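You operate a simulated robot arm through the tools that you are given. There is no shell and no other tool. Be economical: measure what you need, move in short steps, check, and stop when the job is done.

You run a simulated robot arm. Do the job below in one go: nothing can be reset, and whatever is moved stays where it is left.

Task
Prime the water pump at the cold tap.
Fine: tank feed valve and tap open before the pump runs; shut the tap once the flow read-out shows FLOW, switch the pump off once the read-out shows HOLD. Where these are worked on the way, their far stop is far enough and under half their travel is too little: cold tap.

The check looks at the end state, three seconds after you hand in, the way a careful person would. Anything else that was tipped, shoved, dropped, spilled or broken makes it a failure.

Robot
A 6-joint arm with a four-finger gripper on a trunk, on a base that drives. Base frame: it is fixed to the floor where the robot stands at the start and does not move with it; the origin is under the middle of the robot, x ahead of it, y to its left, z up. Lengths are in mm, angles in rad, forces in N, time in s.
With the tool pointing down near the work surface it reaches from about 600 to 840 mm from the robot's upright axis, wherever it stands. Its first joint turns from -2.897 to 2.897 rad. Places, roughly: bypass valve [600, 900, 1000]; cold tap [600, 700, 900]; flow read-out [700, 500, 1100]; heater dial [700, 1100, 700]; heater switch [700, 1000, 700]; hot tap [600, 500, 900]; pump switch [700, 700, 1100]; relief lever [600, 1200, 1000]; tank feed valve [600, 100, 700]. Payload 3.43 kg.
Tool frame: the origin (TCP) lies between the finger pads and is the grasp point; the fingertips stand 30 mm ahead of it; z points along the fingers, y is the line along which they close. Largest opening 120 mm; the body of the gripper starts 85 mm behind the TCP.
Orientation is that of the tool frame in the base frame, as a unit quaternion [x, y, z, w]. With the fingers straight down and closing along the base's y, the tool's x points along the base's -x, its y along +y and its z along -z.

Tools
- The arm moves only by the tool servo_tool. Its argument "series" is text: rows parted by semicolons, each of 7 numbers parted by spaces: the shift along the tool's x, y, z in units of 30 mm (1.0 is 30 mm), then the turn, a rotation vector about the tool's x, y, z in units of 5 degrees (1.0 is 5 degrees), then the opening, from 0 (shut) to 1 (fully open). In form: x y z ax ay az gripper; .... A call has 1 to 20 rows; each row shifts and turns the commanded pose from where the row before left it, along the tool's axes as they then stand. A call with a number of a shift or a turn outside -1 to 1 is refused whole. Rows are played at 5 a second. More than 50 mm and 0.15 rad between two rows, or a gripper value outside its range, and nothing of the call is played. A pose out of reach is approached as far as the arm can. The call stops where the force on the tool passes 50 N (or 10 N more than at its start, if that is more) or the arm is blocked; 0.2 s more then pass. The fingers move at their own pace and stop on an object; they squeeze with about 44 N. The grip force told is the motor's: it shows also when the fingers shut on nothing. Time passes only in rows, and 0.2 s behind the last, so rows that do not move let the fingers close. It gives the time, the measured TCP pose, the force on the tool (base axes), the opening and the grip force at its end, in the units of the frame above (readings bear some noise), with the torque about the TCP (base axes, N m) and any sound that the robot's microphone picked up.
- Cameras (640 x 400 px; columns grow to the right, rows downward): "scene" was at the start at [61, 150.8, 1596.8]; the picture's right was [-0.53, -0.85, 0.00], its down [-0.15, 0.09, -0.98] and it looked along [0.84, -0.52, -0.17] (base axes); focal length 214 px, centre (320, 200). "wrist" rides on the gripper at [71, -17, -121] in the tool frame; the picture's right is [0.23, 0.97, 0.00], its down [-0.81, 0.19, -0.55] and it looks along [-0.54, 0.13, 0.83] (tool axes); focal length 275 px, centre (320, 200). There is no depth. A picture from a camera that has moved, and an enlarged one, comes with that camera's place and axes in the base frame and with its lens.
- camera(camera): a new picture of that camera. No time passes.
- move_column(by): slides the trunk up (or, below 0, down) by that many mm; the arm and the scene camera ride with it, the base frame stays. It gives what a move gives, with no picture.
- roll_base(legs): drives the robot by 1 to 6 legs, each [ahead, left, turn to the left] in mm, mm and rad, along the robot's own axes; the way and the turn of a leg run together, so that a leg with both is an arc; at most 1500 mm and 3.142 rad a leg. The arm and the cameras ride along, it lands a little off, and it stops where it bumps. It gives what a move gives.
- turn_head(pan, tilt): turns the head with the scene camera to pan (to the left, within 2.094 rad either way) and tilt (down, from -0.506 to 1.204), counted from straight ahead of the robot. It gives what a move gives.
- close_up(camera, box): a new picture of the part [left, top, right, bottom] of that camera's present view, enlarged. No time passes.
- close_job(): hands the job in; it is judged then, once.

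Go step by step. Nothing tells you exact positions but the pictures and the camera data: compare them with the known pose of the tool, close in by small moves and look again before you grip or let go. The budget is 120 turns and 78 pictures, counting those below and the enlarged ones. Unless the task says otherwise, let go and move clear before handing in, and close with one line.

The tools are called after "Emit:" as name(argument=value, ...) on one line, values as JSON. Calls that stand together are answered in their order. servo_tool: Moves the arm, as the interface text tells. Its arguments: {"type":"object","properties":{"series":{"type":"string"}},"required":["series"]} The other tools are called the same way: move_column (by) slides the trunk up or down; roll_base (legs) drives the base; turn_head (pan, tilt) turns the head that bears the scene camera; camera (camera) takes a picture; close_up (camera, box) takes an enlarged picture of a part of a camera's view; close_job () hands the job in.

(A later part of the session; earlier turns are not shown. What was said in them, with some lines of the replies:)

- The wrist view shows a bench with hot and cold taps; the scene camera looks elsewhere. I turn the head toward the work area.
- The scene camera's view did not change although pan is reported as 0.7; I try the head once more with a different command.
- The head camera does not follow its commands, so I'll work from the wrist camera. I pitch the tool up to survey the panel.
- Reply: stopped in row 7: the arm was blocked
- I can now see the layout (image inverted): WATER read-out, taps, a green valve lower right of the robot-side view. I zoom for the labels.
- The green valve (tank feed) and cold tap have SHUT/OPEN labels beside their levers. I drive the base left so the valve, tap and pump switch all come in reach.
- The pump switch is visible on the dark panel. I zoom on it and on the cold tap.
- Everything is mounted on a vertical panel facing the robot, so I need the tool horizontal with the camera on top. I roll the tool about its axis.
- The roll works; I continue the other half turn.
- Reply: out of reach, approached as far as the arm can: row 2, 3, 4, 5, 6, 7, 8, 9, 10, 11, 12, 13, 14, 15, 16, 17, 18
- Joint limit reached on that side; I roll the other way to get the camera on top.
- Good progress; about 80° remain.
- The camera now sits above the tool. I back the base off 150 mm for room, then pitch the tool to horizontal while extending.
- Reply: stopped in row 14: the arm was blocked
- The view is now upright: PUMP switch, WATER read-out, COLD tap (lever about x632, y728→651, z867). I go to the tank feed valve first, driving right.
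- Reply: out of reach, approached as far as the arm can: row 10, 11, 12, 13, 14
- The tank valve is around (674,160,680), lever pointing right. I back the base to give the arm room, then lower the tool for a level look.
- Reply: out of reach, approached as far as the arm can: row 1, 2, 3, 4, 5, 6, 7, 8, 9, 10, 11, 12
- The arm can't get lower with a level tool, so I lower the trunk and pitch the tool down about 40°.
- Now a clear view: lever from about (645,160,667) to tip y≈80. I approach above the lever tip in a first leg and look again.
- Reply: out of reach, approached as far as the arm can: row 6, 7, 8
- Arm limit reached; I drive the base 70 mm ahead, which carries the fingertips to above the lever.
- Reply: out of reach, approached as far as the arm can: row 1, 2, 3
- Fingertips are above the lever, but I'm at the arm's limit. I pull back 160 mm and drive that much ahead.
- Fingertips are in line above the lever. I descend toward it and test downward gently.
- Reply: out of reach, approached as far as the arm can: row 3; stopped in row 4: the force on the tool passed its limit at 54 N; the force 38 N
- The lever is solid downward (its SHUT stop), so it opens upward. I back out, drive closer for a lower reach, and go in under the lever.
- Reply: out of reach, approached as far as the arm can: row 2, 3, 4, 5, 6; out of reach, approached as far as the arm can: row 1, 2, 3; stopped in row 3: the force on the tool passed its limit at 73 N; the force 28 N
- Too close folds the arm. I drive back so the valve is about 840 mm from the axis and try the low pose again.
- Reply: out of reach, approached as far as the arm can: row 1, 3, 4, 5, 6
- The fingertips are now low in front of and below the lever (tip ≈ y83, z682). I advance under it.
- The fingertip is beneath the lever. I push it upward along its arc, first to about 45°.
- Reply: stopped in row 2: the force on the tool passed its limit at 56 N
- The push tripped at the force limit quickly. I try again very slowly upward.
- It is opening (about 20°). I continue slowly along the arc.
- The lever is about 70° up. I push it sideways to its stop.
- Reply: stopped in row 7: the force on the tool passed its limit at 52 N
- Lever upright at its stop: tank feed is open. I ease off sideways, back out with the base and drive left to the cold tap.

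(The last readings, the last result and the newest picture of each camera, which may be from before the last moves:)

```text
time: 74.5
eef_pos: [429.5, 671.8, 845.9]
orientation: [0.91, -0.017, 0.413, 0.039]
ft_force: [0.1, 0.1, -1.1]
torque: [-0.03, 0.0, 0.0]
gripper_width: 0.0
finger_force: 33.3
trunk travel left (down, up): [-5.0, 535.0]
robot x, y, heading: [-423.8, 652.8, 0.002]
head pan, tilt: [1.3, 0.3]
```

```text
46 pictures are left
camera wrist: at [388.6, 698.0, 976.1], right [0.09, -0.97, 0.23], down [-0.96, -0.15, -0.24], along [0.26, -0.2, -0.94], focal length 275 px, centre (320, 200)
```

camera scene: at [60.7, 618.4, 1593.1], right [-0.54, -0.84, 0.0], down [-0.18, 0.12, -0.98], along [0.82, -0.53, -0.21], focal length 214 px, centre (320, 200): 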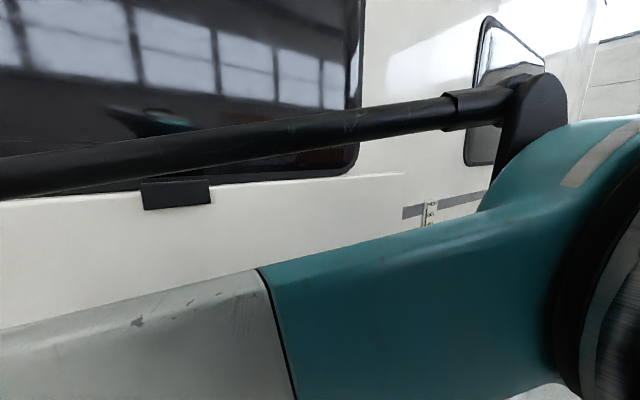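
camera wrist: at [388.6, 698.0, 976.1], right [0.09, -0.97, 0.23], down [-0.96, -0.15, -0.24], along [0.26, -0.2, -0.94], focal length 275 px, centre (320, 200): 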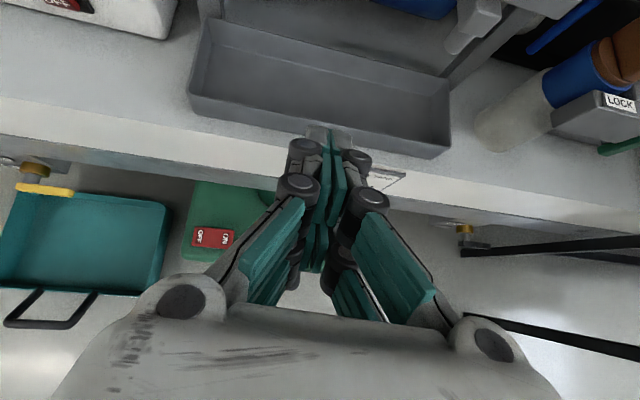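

I see the basin and the hot spout at the top; the cold tap is further up. I move closer and look.

Emit:
roll_base(legs=[[90, 0, 0]])

Emit:
camera(camera="wrist")

```text
time: 75.7
eef_pos: [520.9, 672.1, 845.0]
orientation: [0.91, -0.017, 0.412, 0.04]
ft_force: [-0.3, 0.6, 1.0]
torque: [-0.01, -0.01, 0.0]
gripper_width: 0.1
finger_force: 33.7
trunk travel left (down, up): [-5.0, 535.0]
robot x, y, heading: [-335.8, 650.4, 0.0]
head pan, tilt: [1.3, 0.3]
```

```text
45 pictures are left
camera wrist: at [479.7, 697.5, 975.8], right [0.09, -0.97, 0.23], down [-0.96, -0.15, -0.24], along [0.26, -0.2, -0.94], focal length 275 px, centre (320, 200)
```

wrist: 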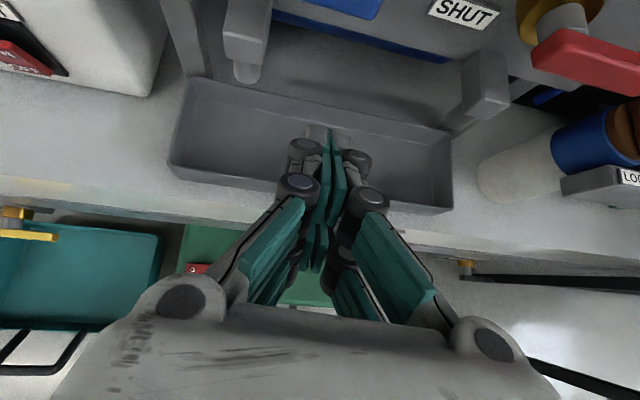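

Blue lever lower edge is near z865, tip y≈653; spout is clear at y728. I lower slightly, drive in under the lever.

Emit:
servo_tool(series="-0.2 0 0.17 0 0 0 0;-0.2 0 0.17 0 0 0 0;0 0 0 0 0 0 0")

Emit:
roll_base(legs=[[75, 0, 0]])

Emit:
camera(camera="wrist")

```text
time: 76.5
eef_pos: [521.5, 670.1, 829.1]
orientation: [0.91, -0.016, 0.413, 0.04]
ft_force: [0.0, 0.1, -0.3]
torque: [-0.03, -0.02, 0.01]
gripper_width: 0.0
finger_force: 33.3
trunk travel left (down, up): [-5.0, 535.0]
robot x, y, heading: [-330.6, 652.0, 0.003]
head pan, tilt: [1.3, 0.3]
```

```text
time: 77.5
eef_pos: [597.7, 669.7, 829.6]
orientation: [0.91, -0.017, 0.413, 0.04]
ft_force: [-0.4, -0.6, 0.4]
torque: [0.02, 0.01, -0.04]
gripper_width: 0.0
finger_force: 33.5
trunk travel left (down, up): [-5.0, 535.0]
robot x, y, heading: [-255.4, 655.0, -0.006]
head pan, tilt: [1.3, 0.3]
```

```text
44 pictures are left
camera wrist: at [556.3, 695.2, 960.0], right [0.09, -0.97, 0.23], down [-0.96, -0.14, -0.24], along [0.26, -0.2, -0.94], focal length 275 px, centre (320, 200)
```

wrist: 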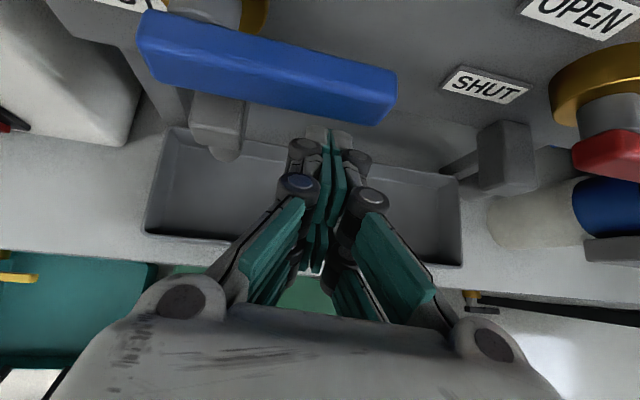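

Fingertips are just below the blue lever. I advance 10 mm and push up slowly.

Emit:
servo_tool(series="0.11 0 0.127 0 0 0 0;0.11 0 0.127 0 0 0 0;0.063 0 -0.054 0 0 0 0;0.063 0 -0.054 0 0 0 0;0.063 0 -0.054 0 0 0 0;0.063 0 -0.054 0 0 0 0;0.063 0 -0.054 0 0 0 0;0.063 0 -0.054 0 0 0 0;0.063 0 -0.054 0 0 0 0;0.05 0 -0.043 0 0 0 0;0.05 0 -0.043 0 0 0 0;0.05 0 -0.043 0 0 0 0;0.05 0 -0.043 0 0 0 0;0.05 0 -0.043 0 0 0 0;0.05 0 -0.043 0 0 0 0;0.05 0 -0.043 0 0 0 0;0.05 0 -0.043 0 0 0 0;0.05 0 -0.043 0 0 0 0;0.05 0 -0.043 0 0 0 0")

Emit:
camera(camera="wrist")

```text
time: 81.5
eef_pos: [607.4, 671.0, 866.4]
orientation: [0.91, -0.018, 0.412, 0.04]
ft_force: [-0.3, 1.1, -1.7]
torque: [-0.02, 0.02, 0.0]
gripper_width: 0.2
finger_force: 33.6
trunk travel left (down, up): [-5.0, 535.0]
robot x, y, heading: [-260.3, 653.0, -0.003]
head pan, tilt: [1.3, 0.3]
```

```text
43 pictures are left
camera wrist: at [566.8, 696.6, 997.0], right [0.09, -0.97, 0.23], down [-0.96, -0.14, -0.24], along [0.26, -0.2, -0.94], focal length 275 px, centre (320, 200)
```

wrist: 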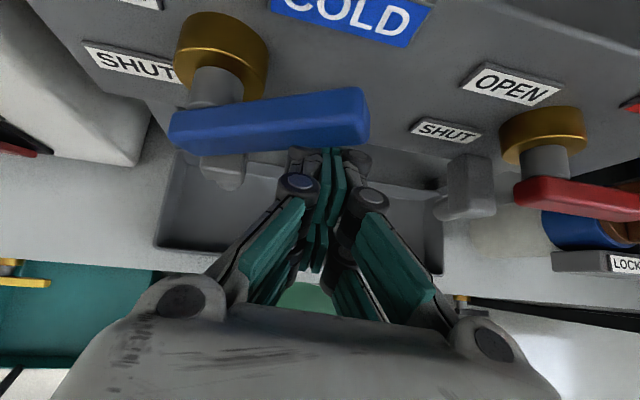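

It's turning just like the valve. I replay the same arc and then the sideways push.

Emit:
servo_tool(series="0.06 0 -0.05 0 0 0 0;0.06 0 -0.05 0 0 0 0;0.06 0 -0.05 0 0 0 0;0.06 0 -0.05 0 0 0 0;0.06 -0.02 -0.05 0 0 0 0;0.06 -0.02 -0.05 0 0 0 0;0.06 -0.03 -0.05 0 0 0 0;0.06 -0.03 -0.05 0 0 0 0;0.06 -0.04 -0.05 0 0 0 0;0.06 -0.04 -0.05 0 0 0 0;0.06 -0.05 -0.05 0 0 0 0;0.06 -0.05 -0.05 0 0 0 0;0.05 -0.06 -0.045 0 0 0 0;0.05 -0.06 -0.045 0 0 0 0;0.05 -0.07 -0.045 0 0 0 0;0.05 -0.07 -0.04 0 0 0 0;0.05 -0.08 -0.04 0 0 0 0")

Emit:
servo_tool(series="0.03 -0.08 -0.025 0 0 0 0;0.03 -0.08 -0.025 0 0 0 0;0.03 -0.08 -0.025 0 0 0 0;0.02 -0.08 -0.02 0 0 0 0;0.02 -0.08 -0.02 0 0 0 0;0 -0.08 0 0 0 0 0;0 -0.08 0 0 0 0 0;0 -0.08 0 0 0 0 0;0 -0.08 0 0 0 0 0;0 -0.08 0 0 0 0 0;0 -0.08 0 0 0 0 0")

Emit:
camera(camera="wrist")

```text
time: 85.1
eef_pos: [610.9, 691.9, 903.0]
orientation: [0.91, -0.016, 0.413, 0.039]
ft_force: [0.3, -0.4, -0.4]
torque: [0.01, -0.02, 0.02]
gripper_width: 0.0
finger_force: 34.2
trunk travel left (down, up): [-5.0, 535.0]
robot x, y, heading: [-256.8, 652.2, -0.005]
head pan, tilt: [1.3, 0.3]
```

```text
time: 86.8
eef_pos: [610.9, 698.1, 906.3]
orientation: [0.91, -0.022, 0.412, 0.044]
ft_force: [-3.4, -11.5, -1.4]
torque: [0.15, -0.01, -0.01]
gripper_width: 0.1
finger_force: 33.7
trunk travel left (down, up): [-5.0, 535.0]
robot x, y, heading: [-258.8, 649.6, -0.009]
head pan, tilt: [1.3, 0.3]
stopped in row 8: the force on the tool passed its limit at 52 N (the readings are from after the stop); the commanded pose is now the measured one
```

```text
42 pictures are left
camera wrist: at [570.1, 725.3, 1037.6], right [0.08, -0.97, 0.23], down [-0.96, -0.13, -0.23], along [0.26, -0.21, -0.94], focal length 275 px, centre (320, 200)
```

wrist: 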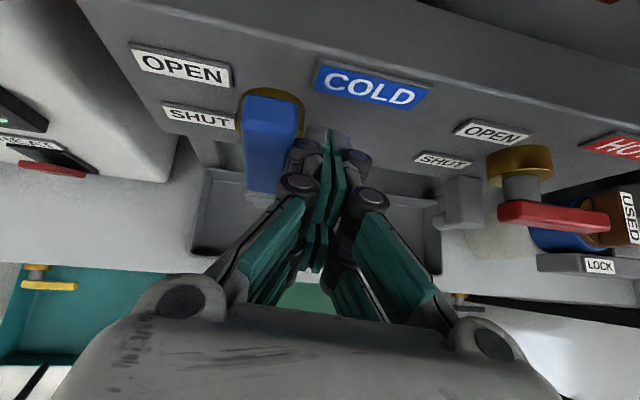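

Cold tap is open at its stop. I ease off, back out, raise the trunk and level the tool to face the pump switch.

Emit:
servo_tool(series="0 0.3 0 0 0 0 0;0 0.3 0 0 0 0 0;0 0 0 0 0 0 0")

Emit:
roll_base(legs=[[-120, 0, 0]])

Emit:
move_column(by=150)

Emit:
servo_tool(series="0 0 0 0.4 1 0 0;0 0 0 0.4 1 0 0;0 0 0 0 1 0 0;0 0 0 0 1 0 0;0 0 0 0 1 0 0;0 0 0 0 1 0 0;0 0 0 0 0 0 0")

Emit:
camera(camera="wrist")

```text
time: 87.6
eef_pos: [609.5, 685.6, 908.6]
orientation: [0.91, -0.021, 0.411, 0.043]
ft_force: [0.4, -0.1, -0.2]
torque: [-0.01, -0.02, 0.0]
gripper_width: 0.1
finger_force: 33.5
trunk travel left (down, up): [-5.0, 535.0]
robot x, y, heading: [-258.8, 651.8, -0.006]
head pan, tilt: [1.3, 0.3]
```

```text
time: 88.9
eef_pos: [490.9, 687.8, 909.1]
orientation: [0.91, -0.019, 0.411, 0.042]
ft_force: [-0.5, -0.2, 0.2]
torque: [0.0, 0.02, 0.0]
gripper_width: 0.0
finger_force: 33.3
trunk travel left (down, up): [-5.0, 535.0]
robot x, y, heading: [-377.6, 651.1, -0.004]
head pan, tilt: [1.3, 0.3]
```

```text
time: 90.6
eef_pos: [491.5, 688.5, 1057.9]
orientation: [0.91, -0.02, 0.412, 0.042]
ft_force: [0.3, 0.6, 0.3]
torque: [0.01, 0.01, 0.01]
gripper_width: 0.3
finger_force: 33.4
trunk travel left (down, up): [-155.0, 385.0]
robot x, y, heading: [-373.9, 652.1, -0.001]
head pan, tilt: [1.3, 0.3]
```

```text
time: 92.2
eef_pos: [490.1, 688.9, 1057.6]
orientation: [0.773, 0.001, 0.634, 0.012]
ft_force: [1.0, -0.2, -1.0]
torque: [0.01, -0.02, 0.0]
gripper_width: 0.2
finger_force: 33.9
trunk travel left (down, up): [-155.0, 385.0]
robot x, y, heading: [-375.7, 649.9, -0.008]
head pan, tilt: [1.3, 0.3]
```

```text
41 pictures are left
camera wrist: at [387.8, 707.2, 1150.2], right [0.03, -0.97, 0.25], down [-0.7, -0.2, -0.68], along [0.71, -0.15, -0.69], focal length 275 px, centre (320, 200)
```

wrist: 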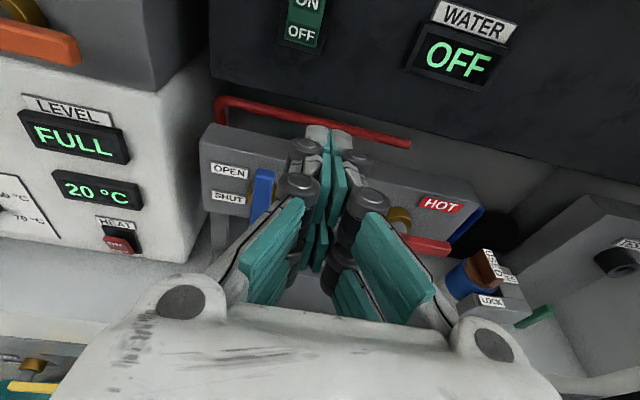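

The pump switch: ON half about (720,718,1090). I raise and align the tool, then drive closer and look.

Emit:
servo_tool(series="0.65 -0.48 -0.13 0 0 0 0;0.65 -0.48 -0.13 0 0 0 0;0 0 0 0 0 0 0")

Emit:
roll_base(legs=[[120, 0, 0]])

Emit:
camera(camera="wrist")

```text
time: 93.0
eef_pos: [490.3, 716.8, 1096.9]
orientation: [0.773, 0.001, 0.634, 0.012]
ft_force: [-0.5, 0.9, 0.2]
torque: [0.02, -0.02, -0.01]
gripper_width: 0.0
finger_force: 33.0
trunk travel left (down, up): [-155.0, 385.0]
robot x, y, heading: [-374.1, 653.9, -0.004]
head pan, tilt: [1.3, 0.3]
```

```text
time: 94.2
eef_pos: [614.1, 713.9, 1097.9]
orientation: [0.774, 0.0, 0.634, 0.013]
ft_force: [-0.7, 0.6, -0.1]
torque: [-0.03, 0.01, 0.05]
gripper_width: 0.2
finger_force: 33.2
trunk travel left (down, up): [-155.0, 385.0]
robot x, y, heading: [-255.7, 653.8, -0.004]
head pan, tilt: [1.3, 0.3]
```

```text
40 pictures are left
camera wrist: at [509.6, 734.2, 1189.5], right [0.03, -0.97, 0.25], down [-0.7, -0.19, -0.68], along [0.71, -0.15, -0.69], focal length 275 px, centre (320, 200)
```

wrist: 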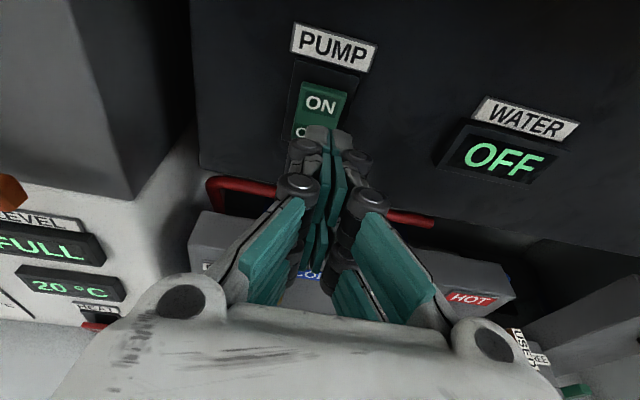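

Fingertips are aligned with the ON half. I drive 40 mm more and then press slowly.

Emit:
roll_base(legs=[[40, 0, 0]])

Emit:
servo_tool(series="0.07 -0.1 0.33 0 0 0 0;0.02 0 0.1 0 0 0 0;0.02 0 0.1 0 0 0 0;0.02 0 0.1 0 0 0 0;0.02 0 0.1 0 0 0 0;0.02 0 0.1 0 0 0 0;0.02 0 0.1 0 0 0 0;0.02 0 0.1 0 0 0 0;0.02 0 0.1 0 0 0 0;0.02 0 0.1 0 0 0 0;0.02 0 0.1 0 0 0 0;0.02 0 0.1 0 0 0 0")

Emit:
camera(camera="wrist")

```text
time: 95.1
eef_pos: [651.2, 715.0, 1098.2]
orientation: [0.773, 0.0, 0.634, 0.013]
ft_force: [-0.5, 0.3, -0.8]
torque: [0.01, 0.01, 0.01]
gripper_width: 0.1
finger_force: 33.1
trunk travel left (down, up): [-155.0, 385.0]
robot x, y, heading: [-215.6, 650.9, -0.005]
head pan, tilt: [1.3, 0.3]
```

```text
time: 97.2
eef_pos: [679.7, 716.7, 1099.7]
orientation: [0.774, -0.001, 0.633, 0.013]
ft_force: [-21.6, -1.4, 6.3]
torque: [0.06, -0.4, 0.06]
gripper_width: 5.9
finger_force: 33.3
trunk travel left (down, up): [-155.0, 385.0]
robot x, y, heading: [-216.9, 652.9, -0.003]
head pan, tilt: [1.3, 0.3]
stopped in row 10: the force on the tool passed its limit at 56 N (the readings are from after the stop); the commanded pose is now the measured one
```

```text
39 pictures are left
camera wrist: at [577.7, 736.1, 1191.5], right [0.03, -0.97, 0.24], down [-0.71, -0.19, -0.68], along [0.71, -0.15, -0.69], focal length 275 px, centre (320, 200)
```

wrist: 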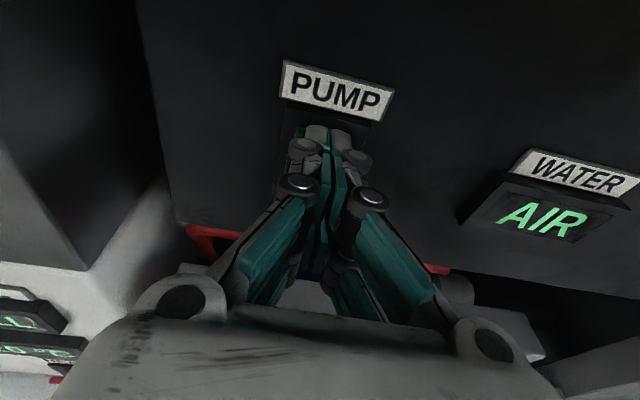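

The pump runs: the read-out shows AIR. I back off and wait for FLOW.

Emit:
servo_tool(series="-0.07 0 -0.33 0 0 0 0;-0.14 0 -0.66 0 0 0 0;-0.14 0 -0.66 0 0 0 0;-0.14 0 -0.66 0 0 0 0;0 0 0 0 0 0 0")

Emit:
camera(camera="wrist")

```text
time: 98.4
eef_pos: [612.5, 718.3, 1096.5]
orientation: [0.775, -0.001, 0.632, 0.014]
ft_force: [-0.5, 0.1, -0.1]
torque: [0.01, 0.0, 0.01]
gripper_width: 0.0
finger_force: 33.7
trunk travel left (down, up): [-155.0, 385.0]
robot x, y, heading: [-218.5, 649.7, -0.004]
head pan, tilt: [1.3, 0.3]
```

```text
38 pictures are left
camera wrist: at [509.9, 737.5, 1188.0], right [0.03, -0.97, 0.24], down [-0.71, -0.19, -0.68], along [0.71, -0.15, -0.69], focal length 275 px, centre (320, 200)
```

wrist: 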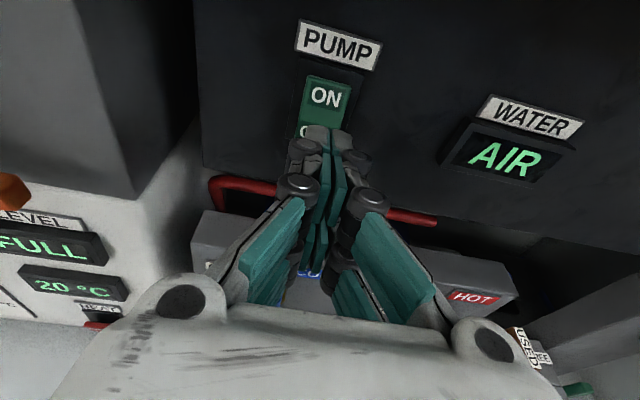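

Still AIR. I wait here with the read-out in view.

Emit:
servo_tool(series="0 0 0 0 0 0 0;0 0 0 0 0 0 0;0 0 0 0 0 0 0;0 0 0 0 0 0 0;0 0 0 0 0 0 0;0 0 0 0 0 0 0;0 0 0 0 0 0 0;0 0 0 0 0 0 0;0 0 0 0 0 0 0;0 0 0 0 0 0 0")

Emit:
camera(camera="wrist")

```text
time: 100.6
eef_pos: [612.9, 718.0, 1095.9]
orientation: [0.775, 0.0, 0.632, 0.013]
ft_force: [-0.2, 0.0, 0.1]
torque: [0.0, 0.0, 0.0]
gripper_width: 0.0
finger_force: 33.3
trunk travel left (down, up): [-155.0, 385.0]
robot x, y, heading: [-217.7, 650.0, -0.009]
head pan, tilt: [1.3, 0.3]
```

```text
37 pictures are left
camera wrist: at [510.3, 737.3, 1188.0], right [0.03, -0.97, 0.24], down [-0.71, -0.19, -0.68], along [0.71, -0.15, -0.69], focal length 275 px, centre (320, 200)
```

wrist: 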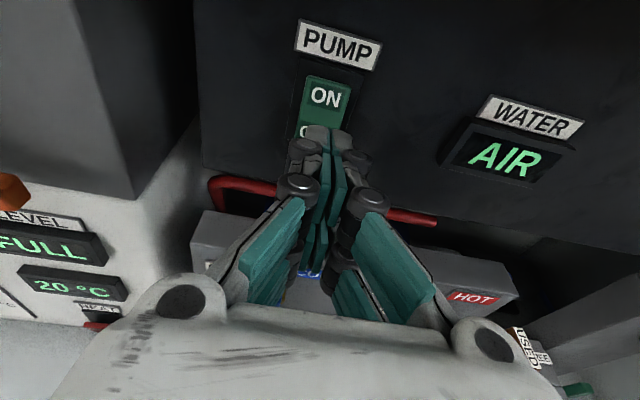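

Still AIR; I wait longer.

Emit:
servo_tool(series="0 0 0 0 0 0 0;0 0 0 0 0 0 0;0 0 0 0 0 0 0;0 0 0 0 0 0 0;0 0 0 0 0 0 0;0 0 0 0 0 0 0;0 0 0 0 0 0 0;0 0 0 0 0 0 0;0 0 0 0 0 0 0;0 0 0 0 0 0 0;0 0 0 0 0 0 0;0 0 0 0 0 0 0;0 0 0 0 0 0 0;0 0 0 0 0 0 0;0 0 0 0 0 0 0;0 0 0 0 0 0 0;0 0 0 0 0 0 0;0 0 0 0 0 0 0;0 0 0 0 0 0 0;0 0 0 0 0 0 0")

Emit:
camera(camera="wrist")

```text
time: 104.8
eef_pos: [612.5, 719.2, 1096.2]
orientation: [0.775, -0.001, 0.632, 0.014]
ft_force: [0.3, 0.3, -0.5]
torque: [-0.01, 0.0, -0.02]
gripper_width: 0.0
finger_force: 33.4
trunk travel left (down, up): [-155.0, 385.0]
robot x, y, heading: [-220.3, 652.8, -0.006]
head pan, tilt: [1.3, 0.3]
```

```text
36 pictures are left
camera wrist: at [510.3, 737.3, 1188.0], right [0.03, -0.97, 0.24], down [-0.71, -0.19, -0.68], along [0.71, -0.15, -0.69], focal length 275 px, centre (320, 200)
```

wrist: 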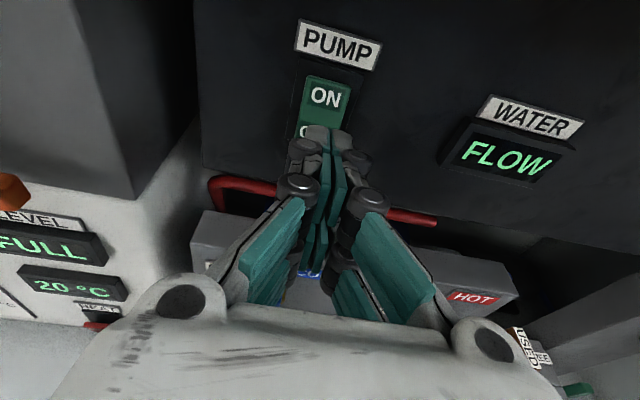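

FLOW is shown. I back out, pitch down and go to the left side of the upright blue lever.

Emit:
roll_base(legs=[[-120, 0, 0]])

Emit:
servo_tool(series="0 0 0 0 -1 0 0;0 0 0 0 -1 0 0;0 0 0 0 -1 0 0;0 0 0 0 -1 0 0;0 0 0 0 -1 0 0;0 0 0 0 -1 0 0;-0.7 -0.25 0.6 0 0 0 0;-0.7 -0.25 0.6 0 0 0 0;-0.7 -0.25 0.6 0 0 0 0;-0.7 -0.25 0.6 0 0 0 0;-0.7 -0.25 0.6 0 0 0 0;-0.7 -0.25 0.6 0 0 0 0;0 0 0 0 0 0 0")

Emit:
roll_base(legs=[[70, 0, 0]])

Emit:
camera(camera="wrist")

```text
time: 106.0
eef_pos: [491.0, 716.3, 1095.8]
orientation: [0.774, -0.001, 0.633, 0.014]
ft_force: [-0.3, 0.2, 0.7]
torque: [-0.03, 0.01, -0.06]
gripper_width: 0.0
finger_force: 33.3
trunk travel left (down, up): [-155.0, 385.0]
robot x, y, heading: [-342.1, 650.4, -0.009]
head pan, tilt: [1.3, 0.3]
```

```text
time: 108.8
eef_pos: [489.7, 757.1, 928.5]
orientation: [0.912, -0.005, 0.411, 0.013]
ft_force: [0.0, 1.3, 0.5]
torque: [-0.02, 0.02, -0.01]
gripper_width: 0.1
finger_force: 33.6
trunk travel left (down, up): [-155.0, 385.0]
robot x, y, heading: [-337.3, 648.8, -0.007]
head pan, tilt: [1.3, 0.3]
```

```text
time: 109.8
eef_pos: [560.0, 756.9, 928.3]
orientation: [0.912, -0.005, 0.41, 0.013]
ft_force: [0.4, -0.6, -0.3]
torque: [0.02, -0.02, 0.02]
gripper_width: 0.0
finger_force: 33.3
trunk travel left (down, up): [-155.0, 385.0]
robot x, y, heading: [-267.6, 652.0, -0.007]
head pan, tilt: [1.3, 0.3]
```

```text
35 pictures are left
camera wrist: at [518.4, 775.3, 1059.6], right [0.13, -0.97, 0.19], down [-0.96, -0.18, -0.24], along [0.26, -0.15, -0.95], focal length 275 px, centre (320, 200)
```

wrist: 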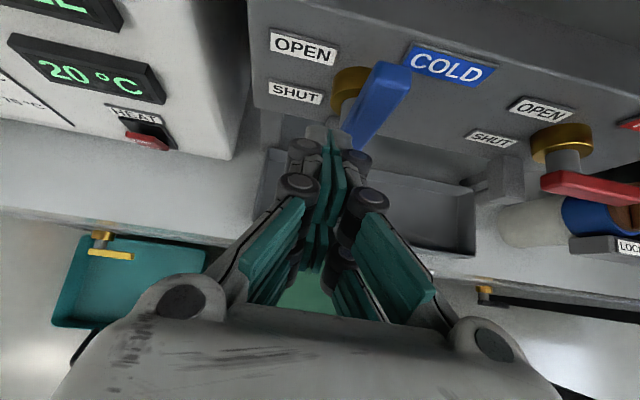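

Fingertips are left of the upright lever (top ≈ z936). I shift slightly left and drive in 57 mm.

Emit:
servo_tool(series="0 -0.25 0 0 0 0 0;0 0 0 0 0 0 0")

Emit:
roll_base(legs=[[57, 0, 0]])

Emit:
camera(camera="wrist")

```text
time: 110.5
eef_pos: [560.7, 764.7, 927.7]
orientation: [0.912, -0.005, 0.409, 0.013]
ft_force: [0.3, 0.9, 0.6]
torque: [0.02, 0.01, -0.02]
gripper_width: 0.0
finger_force: 33.3
trunk travel left (down, up): [-155.0, 385.0]
robot x, y, heading: [-270.1, 652.5, -0.012]
head pan, tilt: [1.3, 0.3]
```

```text
time: 111.4
eef_pos: [617.3, 763.9, 927.2]
orientation: [0.912, -0.005, 0.411, 0.013]
ft_force: [0.7, -0.2, -0.5]
torque: [-0.01, 0.01, 0.02]
gripper_width: 0.0
finger_force: 33.3
trunk travel left (down, up): [-155.0, 385.0]
robot x, y, heading: [-209.8, 650.4, -0.009]
head pan, tilt: [1.3, 0.3]
```

```text
34 pictures are left
camera wrist: at [575.1, 783.3, 1059.1], right [0.13, -0.97, 0.19], down [-0.96, -0.18, -0.24], along [0.26, -0.15, -0.95], focal length 275 px, centre (320, 200)
```

wrist: 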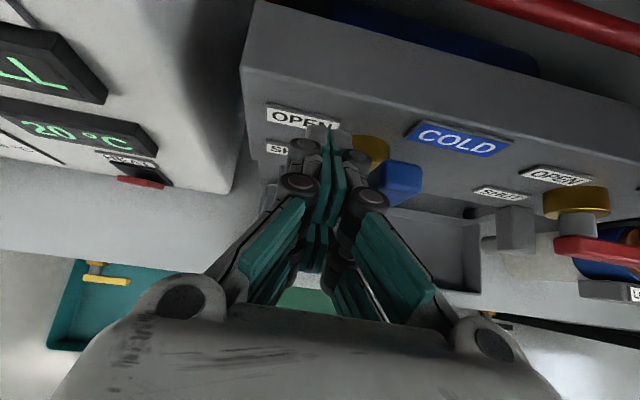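

The fingers are beside the lever. I push it rightwards slowly, first part of the arc.

Emit:
servo_tool(series="0.08 0.3 -0.065 0 0 0 0;0.08 0.25 -0.065 0 0 0 0;0.01 0.08 -0.009 0 0 0 0;0.01 0.08 -0.009 0 0 0 0;0.01 0.08 -0.009 0 0 0 0;0.01 0.08 -0.009 0 0 0 0;0.01 0.08 -0.009 0 0 0 0;0.01 0.08 -0.009 0 0 0 0;0.01 0.08 -0.009 0 0 0 0;0 0.08 0 0 0 0 0;0 0.08 0 0 0 0 0;0 0.08 0 0 0 0 0;0 0.08 0 0 0 0 0;0 0.08 0 0 0 0 0;0 0.08 0 0 0 0 0")

Emit:
camera(camera="wrist")

```text
time: 114.6
eef_pos: [615.8, 716.2, 938.5]
orientation: [0.911, -0.005, 0.412, 0.013]
ft_force: [0.1, 0.2, 0.4]
torque: [0.0, 0.02, -0.02]
gripper_width: 0.0
finger_force: 32.7
trunk travel left (down, up): [-155.0, 385.0]
robot x, y, heading: [-211.5, 649.3, -0.008]
head pan, tilt: [1.3, 0.3]
```

```text
33 pictures are left
camera wrist: at [573.6, 735.5, 1069.5], right [0.13, -0.97, 0.19], down [-0.96, -0.18, -0.24], along [0.26, -0.15, -0.95], focal length 275 px, centre (320, 200)
```

wrist: 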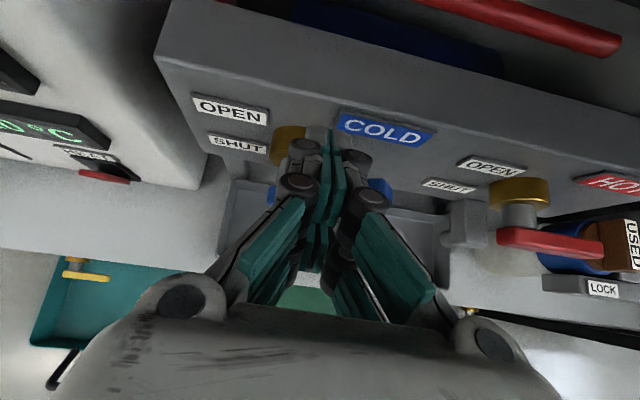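

The lever is tilting over. I continue the arc right and downward.

Emit:
servo_tool(series="-0.0145 0.081 0.0124 0 0 0 0;-0.0145 0.081 0.0124 0 0 0 0;-0.0145 0.081 0.0124 0 0 0 0;-0.0145 0.081 0.0124 0 0 0 0;-0.0145 0.081 0.0124 0 0 0 0;-0.0145 0.081 0.0124 0 0 0 0;-0.0145 0.081 0.0124 0 0 0 0;-0.035 0.08 0.03 0 0 0 0;-0.035 0.08 0.03 0 0 0 0;-0.035 0.08 0.03 0 0 0 0;-0.035 0.08 0.03 0 0 0 0;-0.035 0.08 0.03 0 0 0 0;-0.05 0.067 0.043 0 0 0 0;-0.05 0.067 0.043 0 0 0 0;-0.05 0.067 0.043 0 0 0 0;-0.05 0.067 0.043 0 0 0 0;-0.05 0.067 0.043 0 0 0 0")

Emit:
servo_tool(series="-0.06 0.04 0.052 0 0 0 0;-0.06 0.04 0.052 0 0 0 0;-0.06 0.03 0.052 0 0 0 0;-0.06 0.02 0.052 0 0 0 0;-0.06 0 0.052 0 0 0 0;-0.06 0 0.052 0 0 0 0;-0.06 0 0.052 0 0 0 0;-0.06 0 0.052 0 0 0 0;-0.06 0 0.052 0 0 0 0;-0.06 0 0.052 0 0 0 0;-0.06 0 0.052 0 0 0 0;-0.06 0 0.052 0 0 0 0")

Emit:
camera(camera="wrist")

```text
time: 118.2
eef_pos: [614.0, 678.8, 918.6]
orientation: [0.912, -0.008, 0.411, 0.014]
ft_force: [-0.4, -0.1, -0.2]
torque: [0.02, 0.02, 0.03]
gripper_width: 0.0
finger_force: 33.8
trunk travel left (down, up): [-155.0, 385.0]
robot x, y, heading: [-213.3, 649.6, -0.011]
head pan, tilt: [1.3, 0.3]
```

```text
time: 119.2
eef_pos: [614.8, 676.9, 915.0]
orientation: [0.909, -0.009, 0.417, 0.016]
ft_force: [-9.5, 1.1, 30.3]
torque: [0.09, 0.21, 0.08]
gripper_width: 5.9
finger_force: 33.6
trunk travel left (down, up): [-155.0, 385.0]
robot x, y, heading: [-209.7, 653.2, -0.011]
head pan, tilt: [1.3, 0.3]
stopped in row 4: the force on the tool passed its limit at 54 N (the readings are from after the stop); the commanded pose is now the measured one
```

```text
32 pictures are left
camera wrist: at [570.8, 696.9, 1046.4], right [0.12, -0.97, 0.19], down [-0.95, -0.17, -0.25], along [0.28, -0.15, -0.95], focal length 275 px, centre (320, 200)
```

wrist: 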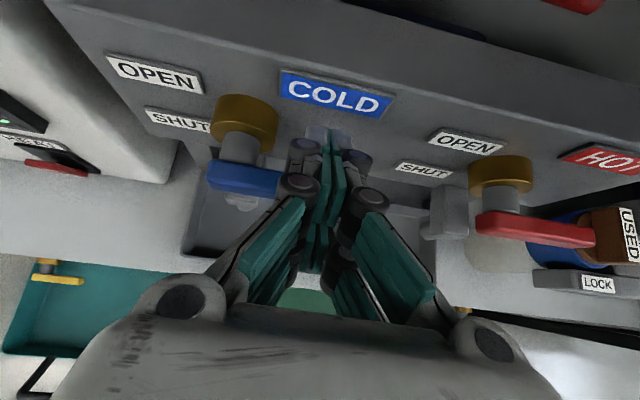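

The lever appears back down at its stop. I lift off, back out and look at tap and read-out.

Emit:
servo_tool(series="0.38 0 -0.33 0 0 0 0;0.38 0 -0.33 0 0 0 0;0 0 0 0 0 0 0")

Emit:
roll_base(legs=[[-120, 0, 0]])

Emit:
servo_tool(series="0.7 -0.2 -0.6 0 0 0 0;0.7 -0.2 -0.6 0 0 0 0;0.7 -0.2 -0.6 0 0 0 0;0.6 -0.2 -0.6 0 0 0 0;0.5 -0.2 -0.5 0 0 0 0;0 -0.2 0 0 1 0 0;0 0 0 0 1 0 0;0 0 0 0 1 0 0;0 0 0 0 1 0 0;0 0 0 0 1 0 0;0 0 0 0 1 0 0;0 0 0 0 0 0 0")

Emit:
camera(camera="wrist")

```text
time: 120.0
eef_pos: [616.6, 677.7, 943.8]
orientation: [0.91, -0.009, 0.413, 0.016]
ft_force: [0.3, 0.6, -0.5]
torque: [0.01, -0.01, 0.0]
gripper_width: 0.0
finger_force: 33.4
trunk travel left (down, up): [-155.0, 385.0]
robot x, y, heading: [-213.1, 651.2, -0.011]
head pan, tilt: [1.3, 0.3]
```

```text
time: 121.2
eef_pos: [495.4, 679.9, 943.3]
orientation: [0.91, -0.009, 0.415, 0.014]
ft_force: [-0.2, 0.2, -0.6]
torque: [-0.02, 0.01, 0.0]
gripper_width: 0.0
finger_force: 33.5
trunk travel left (down, up): [-155.0, 385.0]
robot x, y, heading: [-338.8, 651.3, -0.003]
head pan, tilt: [1.3, 0.3]
```

```text
time: 123.8
eef_pos: [493.5, 717.2, 1070.1]
orientation: [0.771, -0.004, 0.637, 0.017]
ft_force: [-0.2, -0.2, 0.5]
torque: [-0.01, 0.0, 0.03]
gripper_width: 0.0
finger_force: 33.6
trunk travel left (down, up): [-155.0, 385.0]
robot x, y, heading: [-334.5, 651.9, -0.008]
head pan, tilt: [1.3, 0.3]
```

```text
31 pictures are left
camera wrist: at [391.1, 738.6, 1162.8], right [0.02, -0.97, 0.25], down [-0.7, -0.19, -0.69], along [0.71, -0.16, -0.68], focal length 275 px, centre (320, 200)
```

wrist: 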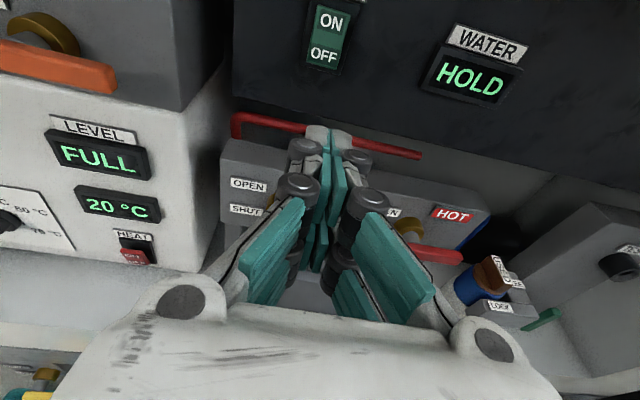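

HOLD is shown. Now I switch the pump off: align with the OFF half (z≈1062) and drive in.

Emit:
servo_tool(series="-0.25 0 0.05 0 0 0 0;0 0 0 0 0 0 0")

Emit:
roll_base(legs=[[150, 0, 0]])

Emit:
camera(camera="wrist")

```text
time: 124.4
eef_pos: [494.2, 719.0, 1063.4]
orientation: [0.772, -0.004, 0.635, 0.017]
ft_force: [0.1, 0.2, 0.7]
torque: [-0.02, -0.02, -0.01]
gripper_width: 0.0
finger_force: 33.4
trunk travel left (down, up): [-155.0, 385.0]
robot x, y, heading: [-335.9, 649.2, -0.004]
head pan, tilt: [1.3, 0.3]
```

```text
time: 125.8
eef_pos: [647.7, 719.4, 1063.3]
orientation: [0.772, -0.005, 0.636, 0.017]
ft_force: [0.4, 1.2, -0.2]
torque: [-0.01, -0.02, -0.01]
gripper_width: 0.1
finger_force: 33.3
trunk travel left (down, up): [-155.0, 385.0]
robot x, y, heading: [-177.1, 648.4, -0.003]
head pan, tilt: [1.3, 0.3]
```

```text
30 pictures are left
camera wrist: at [544.3, 739.2, 1155.3], right [0.02, -0.97, 0.25], down [-0.7, -0.19, -0.69], along [0.71, -0.16, -0.69], focal length 275 px, centre (320, 200)
```

wrist: 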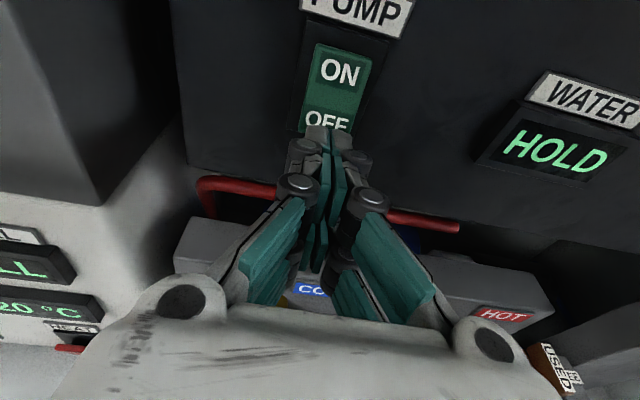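

Aligned with the OFF half; I press slowly.

Emit:
servo_tool(series="0.07 0.1 0.33 0 0 0 0;0.02 0 0.1 0 0 0 0;0.02 0 0.1 0 0 0 0;0.02 0 0.1 0 0 0 0;0.02 0 0.1 0 0 0 0;0.02 0 0.1 0 0 0 0;0.02 0 0.1 0 0 0 0;0.02 0 0.1 0 0 0 0;0.02 0 0.1 0 0 0 0;0.02 0 0.1 0 0 0 0;0.02 0 0.1 0 0 0 0;0.02 0 0.1 0 0 0 0")

Emit:
servo_tool(series="-0.07 0 -0.33 0 0 0 0;-0.14 0 -0.66 0 0 0 0;-0.14 0 -0.66 0 0 0 0;-0.14 0 -0.66 0 0 0 0;0 0 0 0 0 0 0")

Emit:
camera(camera="wrist")

```text
time: 127.7
eef_pos: [675.3, 715.6, 1063.7]
orientation: [0.773, -0.004, 0.634, 0.017]
ft_force: [-19.8, -0.4, -11.6]
torque: [-0.02, -0.03, 0.06]
gripper_width: 6.0
finger_force: 33.0
trunk travel left (down, up): [-155.0, 385.0]
robot x, y, heading: [-185.9, 651.9, -0.006]
head pan, tilt: [1.3, 0.3]
stopped in row 9: the force on the tool passed its limit at 56 N (the readings are from after the stop); the commanded pose is now the measured one
```

```text
time: 128.9
eef_pos: [606.3, 717.0, 1062.7]
orientation: [0.773, -0.004, 0.635, 0.017]
ft_force: [-0.3, -0.5, 0.3]
torque: [0.03, 0.04, 0.0]
gripper_width: 0.0
finger_force: 33.5
trunk travel left (down, up): [-155.0, 385.0]
robot x, y, heading: [-180.6, 651.6, -0.008]
head pan, tilt: [1.3, 0.3]
```

```text
29 pictures are left
camera wrist: at [503.7, 737.2, 1154.5], right [0.02, -0.97, 0.25], down [-0.7, -0.19, -0.68], along [0.71, -0.16, -0.69], focal length 275 px, centre (320, 200)
```

wrist: 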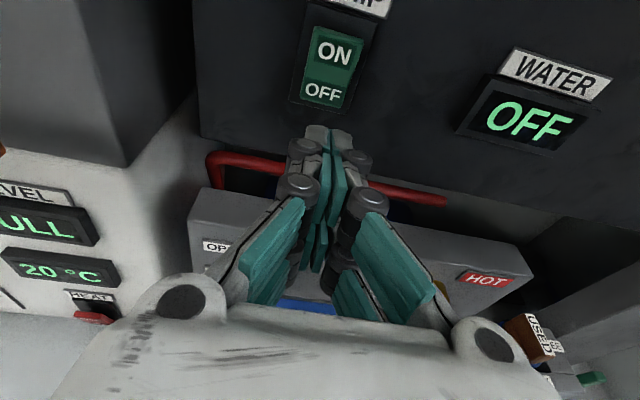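

The pump is off. I back well clear and verify tap, tank valve and surroundings.

Emit:
roll_base(legs=[[-200, 0, 0]])

Emit:
servo_tool(series="0.8 -1 0 0 0 0 0;0.8 -1 0 0 0 0 0;0.8 -1 0 0 0 0 0;0.5 -1 0 0 0 0 0;0 0 0 0 0 0 0")

Emit:
camera(camera="wrist")

Emit:
close_up(camera="wrist", box=[280, 100, 600, 300])

```text
time: 130.5
eef_pos: [409.0, 720.3, 1062.6]
orientation: [0.772, -0.003, 0.636, 0.016]
ft_force: [-0.2, 0.0, -0.8]
torque: [0.03, 0.0, -0.01]
gripper_width: 0.1
finger_force: 33.7
trunk travel left (down, up): [-155.0, 385.0]
robot x, y, heading: [-378.6, 652.8, -0.002]
head pan, tilt: [1.3, 0.3]
```

```text
time: 131.7
eef_pos: [428.4, 841.1, 1146.5]
orientation: [0.772, -0.003, 0.635, 0.016]
ft_force: [-0.3, 0.2, 0.2]
torque: [-0.01, 0.03, -0.04]
gripper_width: 0.0
finger_force: 33.3
trunk travel left (down, up): [-155.0, 385.0]
robot x, y, heading: [-380.2, 651.4, -0.003]
head pan, tilt: [1.3, 0.3]
```

```text
28 pictures are left
camera wrist: at [325.8, 861.2, 1237.6], right [0.02, -0.97, 0.25], down [-0.7, -0.19, -0.68], along [0.71, -0.16, -0.69], focal length 275 px, centre (320, 200)
```

wrist: 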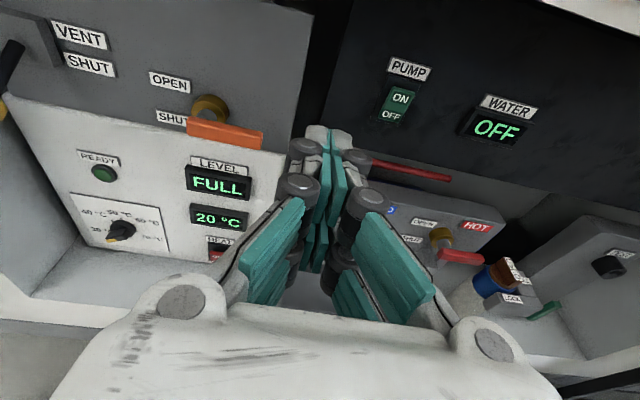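

```text
2.00 times, centred on (440, 200) of wrist
camera zoom: at [325.8, 861.2, 1237.6], right [0.02, -0.97, 0.25], down [-0.7, -0.19, -0.68], along [0.71, -0.16, -0.69], focal length 551 px, centre (80, 200)
```

zoom: 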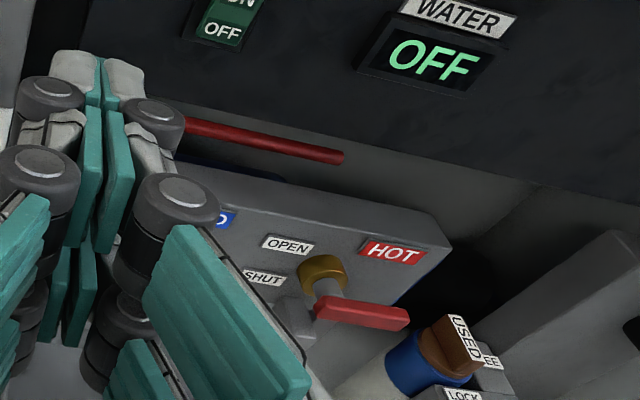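

The gripper hides the cold tap from here; I shift right to see it.

Emit:
servo_tool(series="0 1 0 0 0 0 0;0 1 0 0 0 0 0;0 1 0 0 0 0 0;0 1 0 0 0 0 0;0 1 0 0 0 0 0;0 1 0 0 0 0 0;0 1 0 0 0 0 0;0 1 0 0 0 0 0;0 1 0 0 0 0 0;0 0 0 0 0 0 0")

Emit:
camera(camera="wrist")

```text
time: 133.9
eef_pos: [422.4, 620.0, 1151.0]
orientation: [0.772, -0.015, 0.635, 0.027]
ft_force: [0.4, -0.2, -0.4]
torque: [-0.03, 0.0, -0.03]
gripper_width: 0.1
finger_force: 33.2
out of reach, approached as far as the arm can: row 7, 8, 9
trunk travel left (down, up): [-155.0, 385.0]
robot x, y, heading: [-375.7, 653.5, -0.006]
head pan, tilt: [1.3, 0.3]
```

```text
26 pictures are left
camera wrist: at [320.5, 643.2, 1241.7], right [-0.01, -0.97, 0.25], down [-0.71, -0.17, -0.69], along [0.71, -0.18, -0.68], focal length 275 px, centre (320, 200)
```

wrist: 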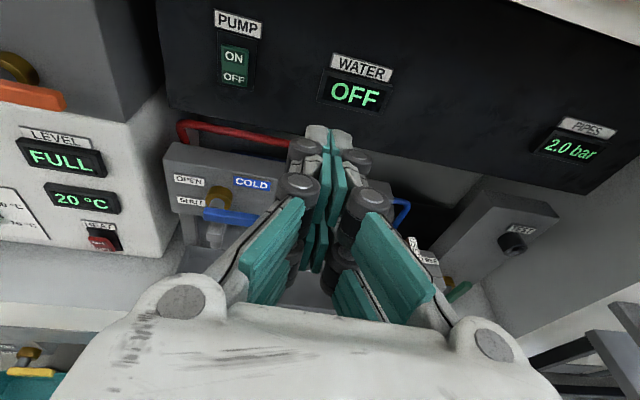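

Emit:
close_up(camera="wrist", box=[160, 140, 320, 240])

```text
4.00 times, centred on (240, 190) of wrist
camera zoom: at [320.5, 643.2, 1241.7], right [-0.01, -0.97, 0.25], down [-0.71, -0.17, -0.69], along [0.71, -0.18, -0.68], focal length 1101 px, centre (640, 240)
```

zoom: 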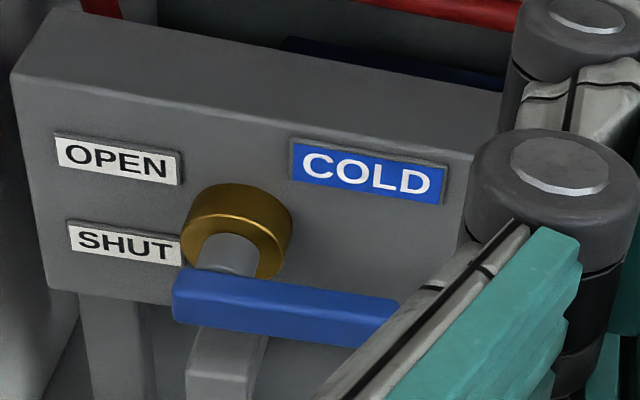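

The cold tap lever sits level at SHUT, the pump is OFF, the tank feed valve is open, the pipes hold 2.0 bar and the arm is clear. I hand in.

Emit:
close_job()

```text
The job is handed in.
```

The water pump is primed: I opened the tank feed valve and the cold tap, then ran the pump. I shut the tap at FLOW and switched the pump off at HOLD. The tank feed valve is still open, the pipes read 2.0 bar, and I handed the job in with the arm clear.
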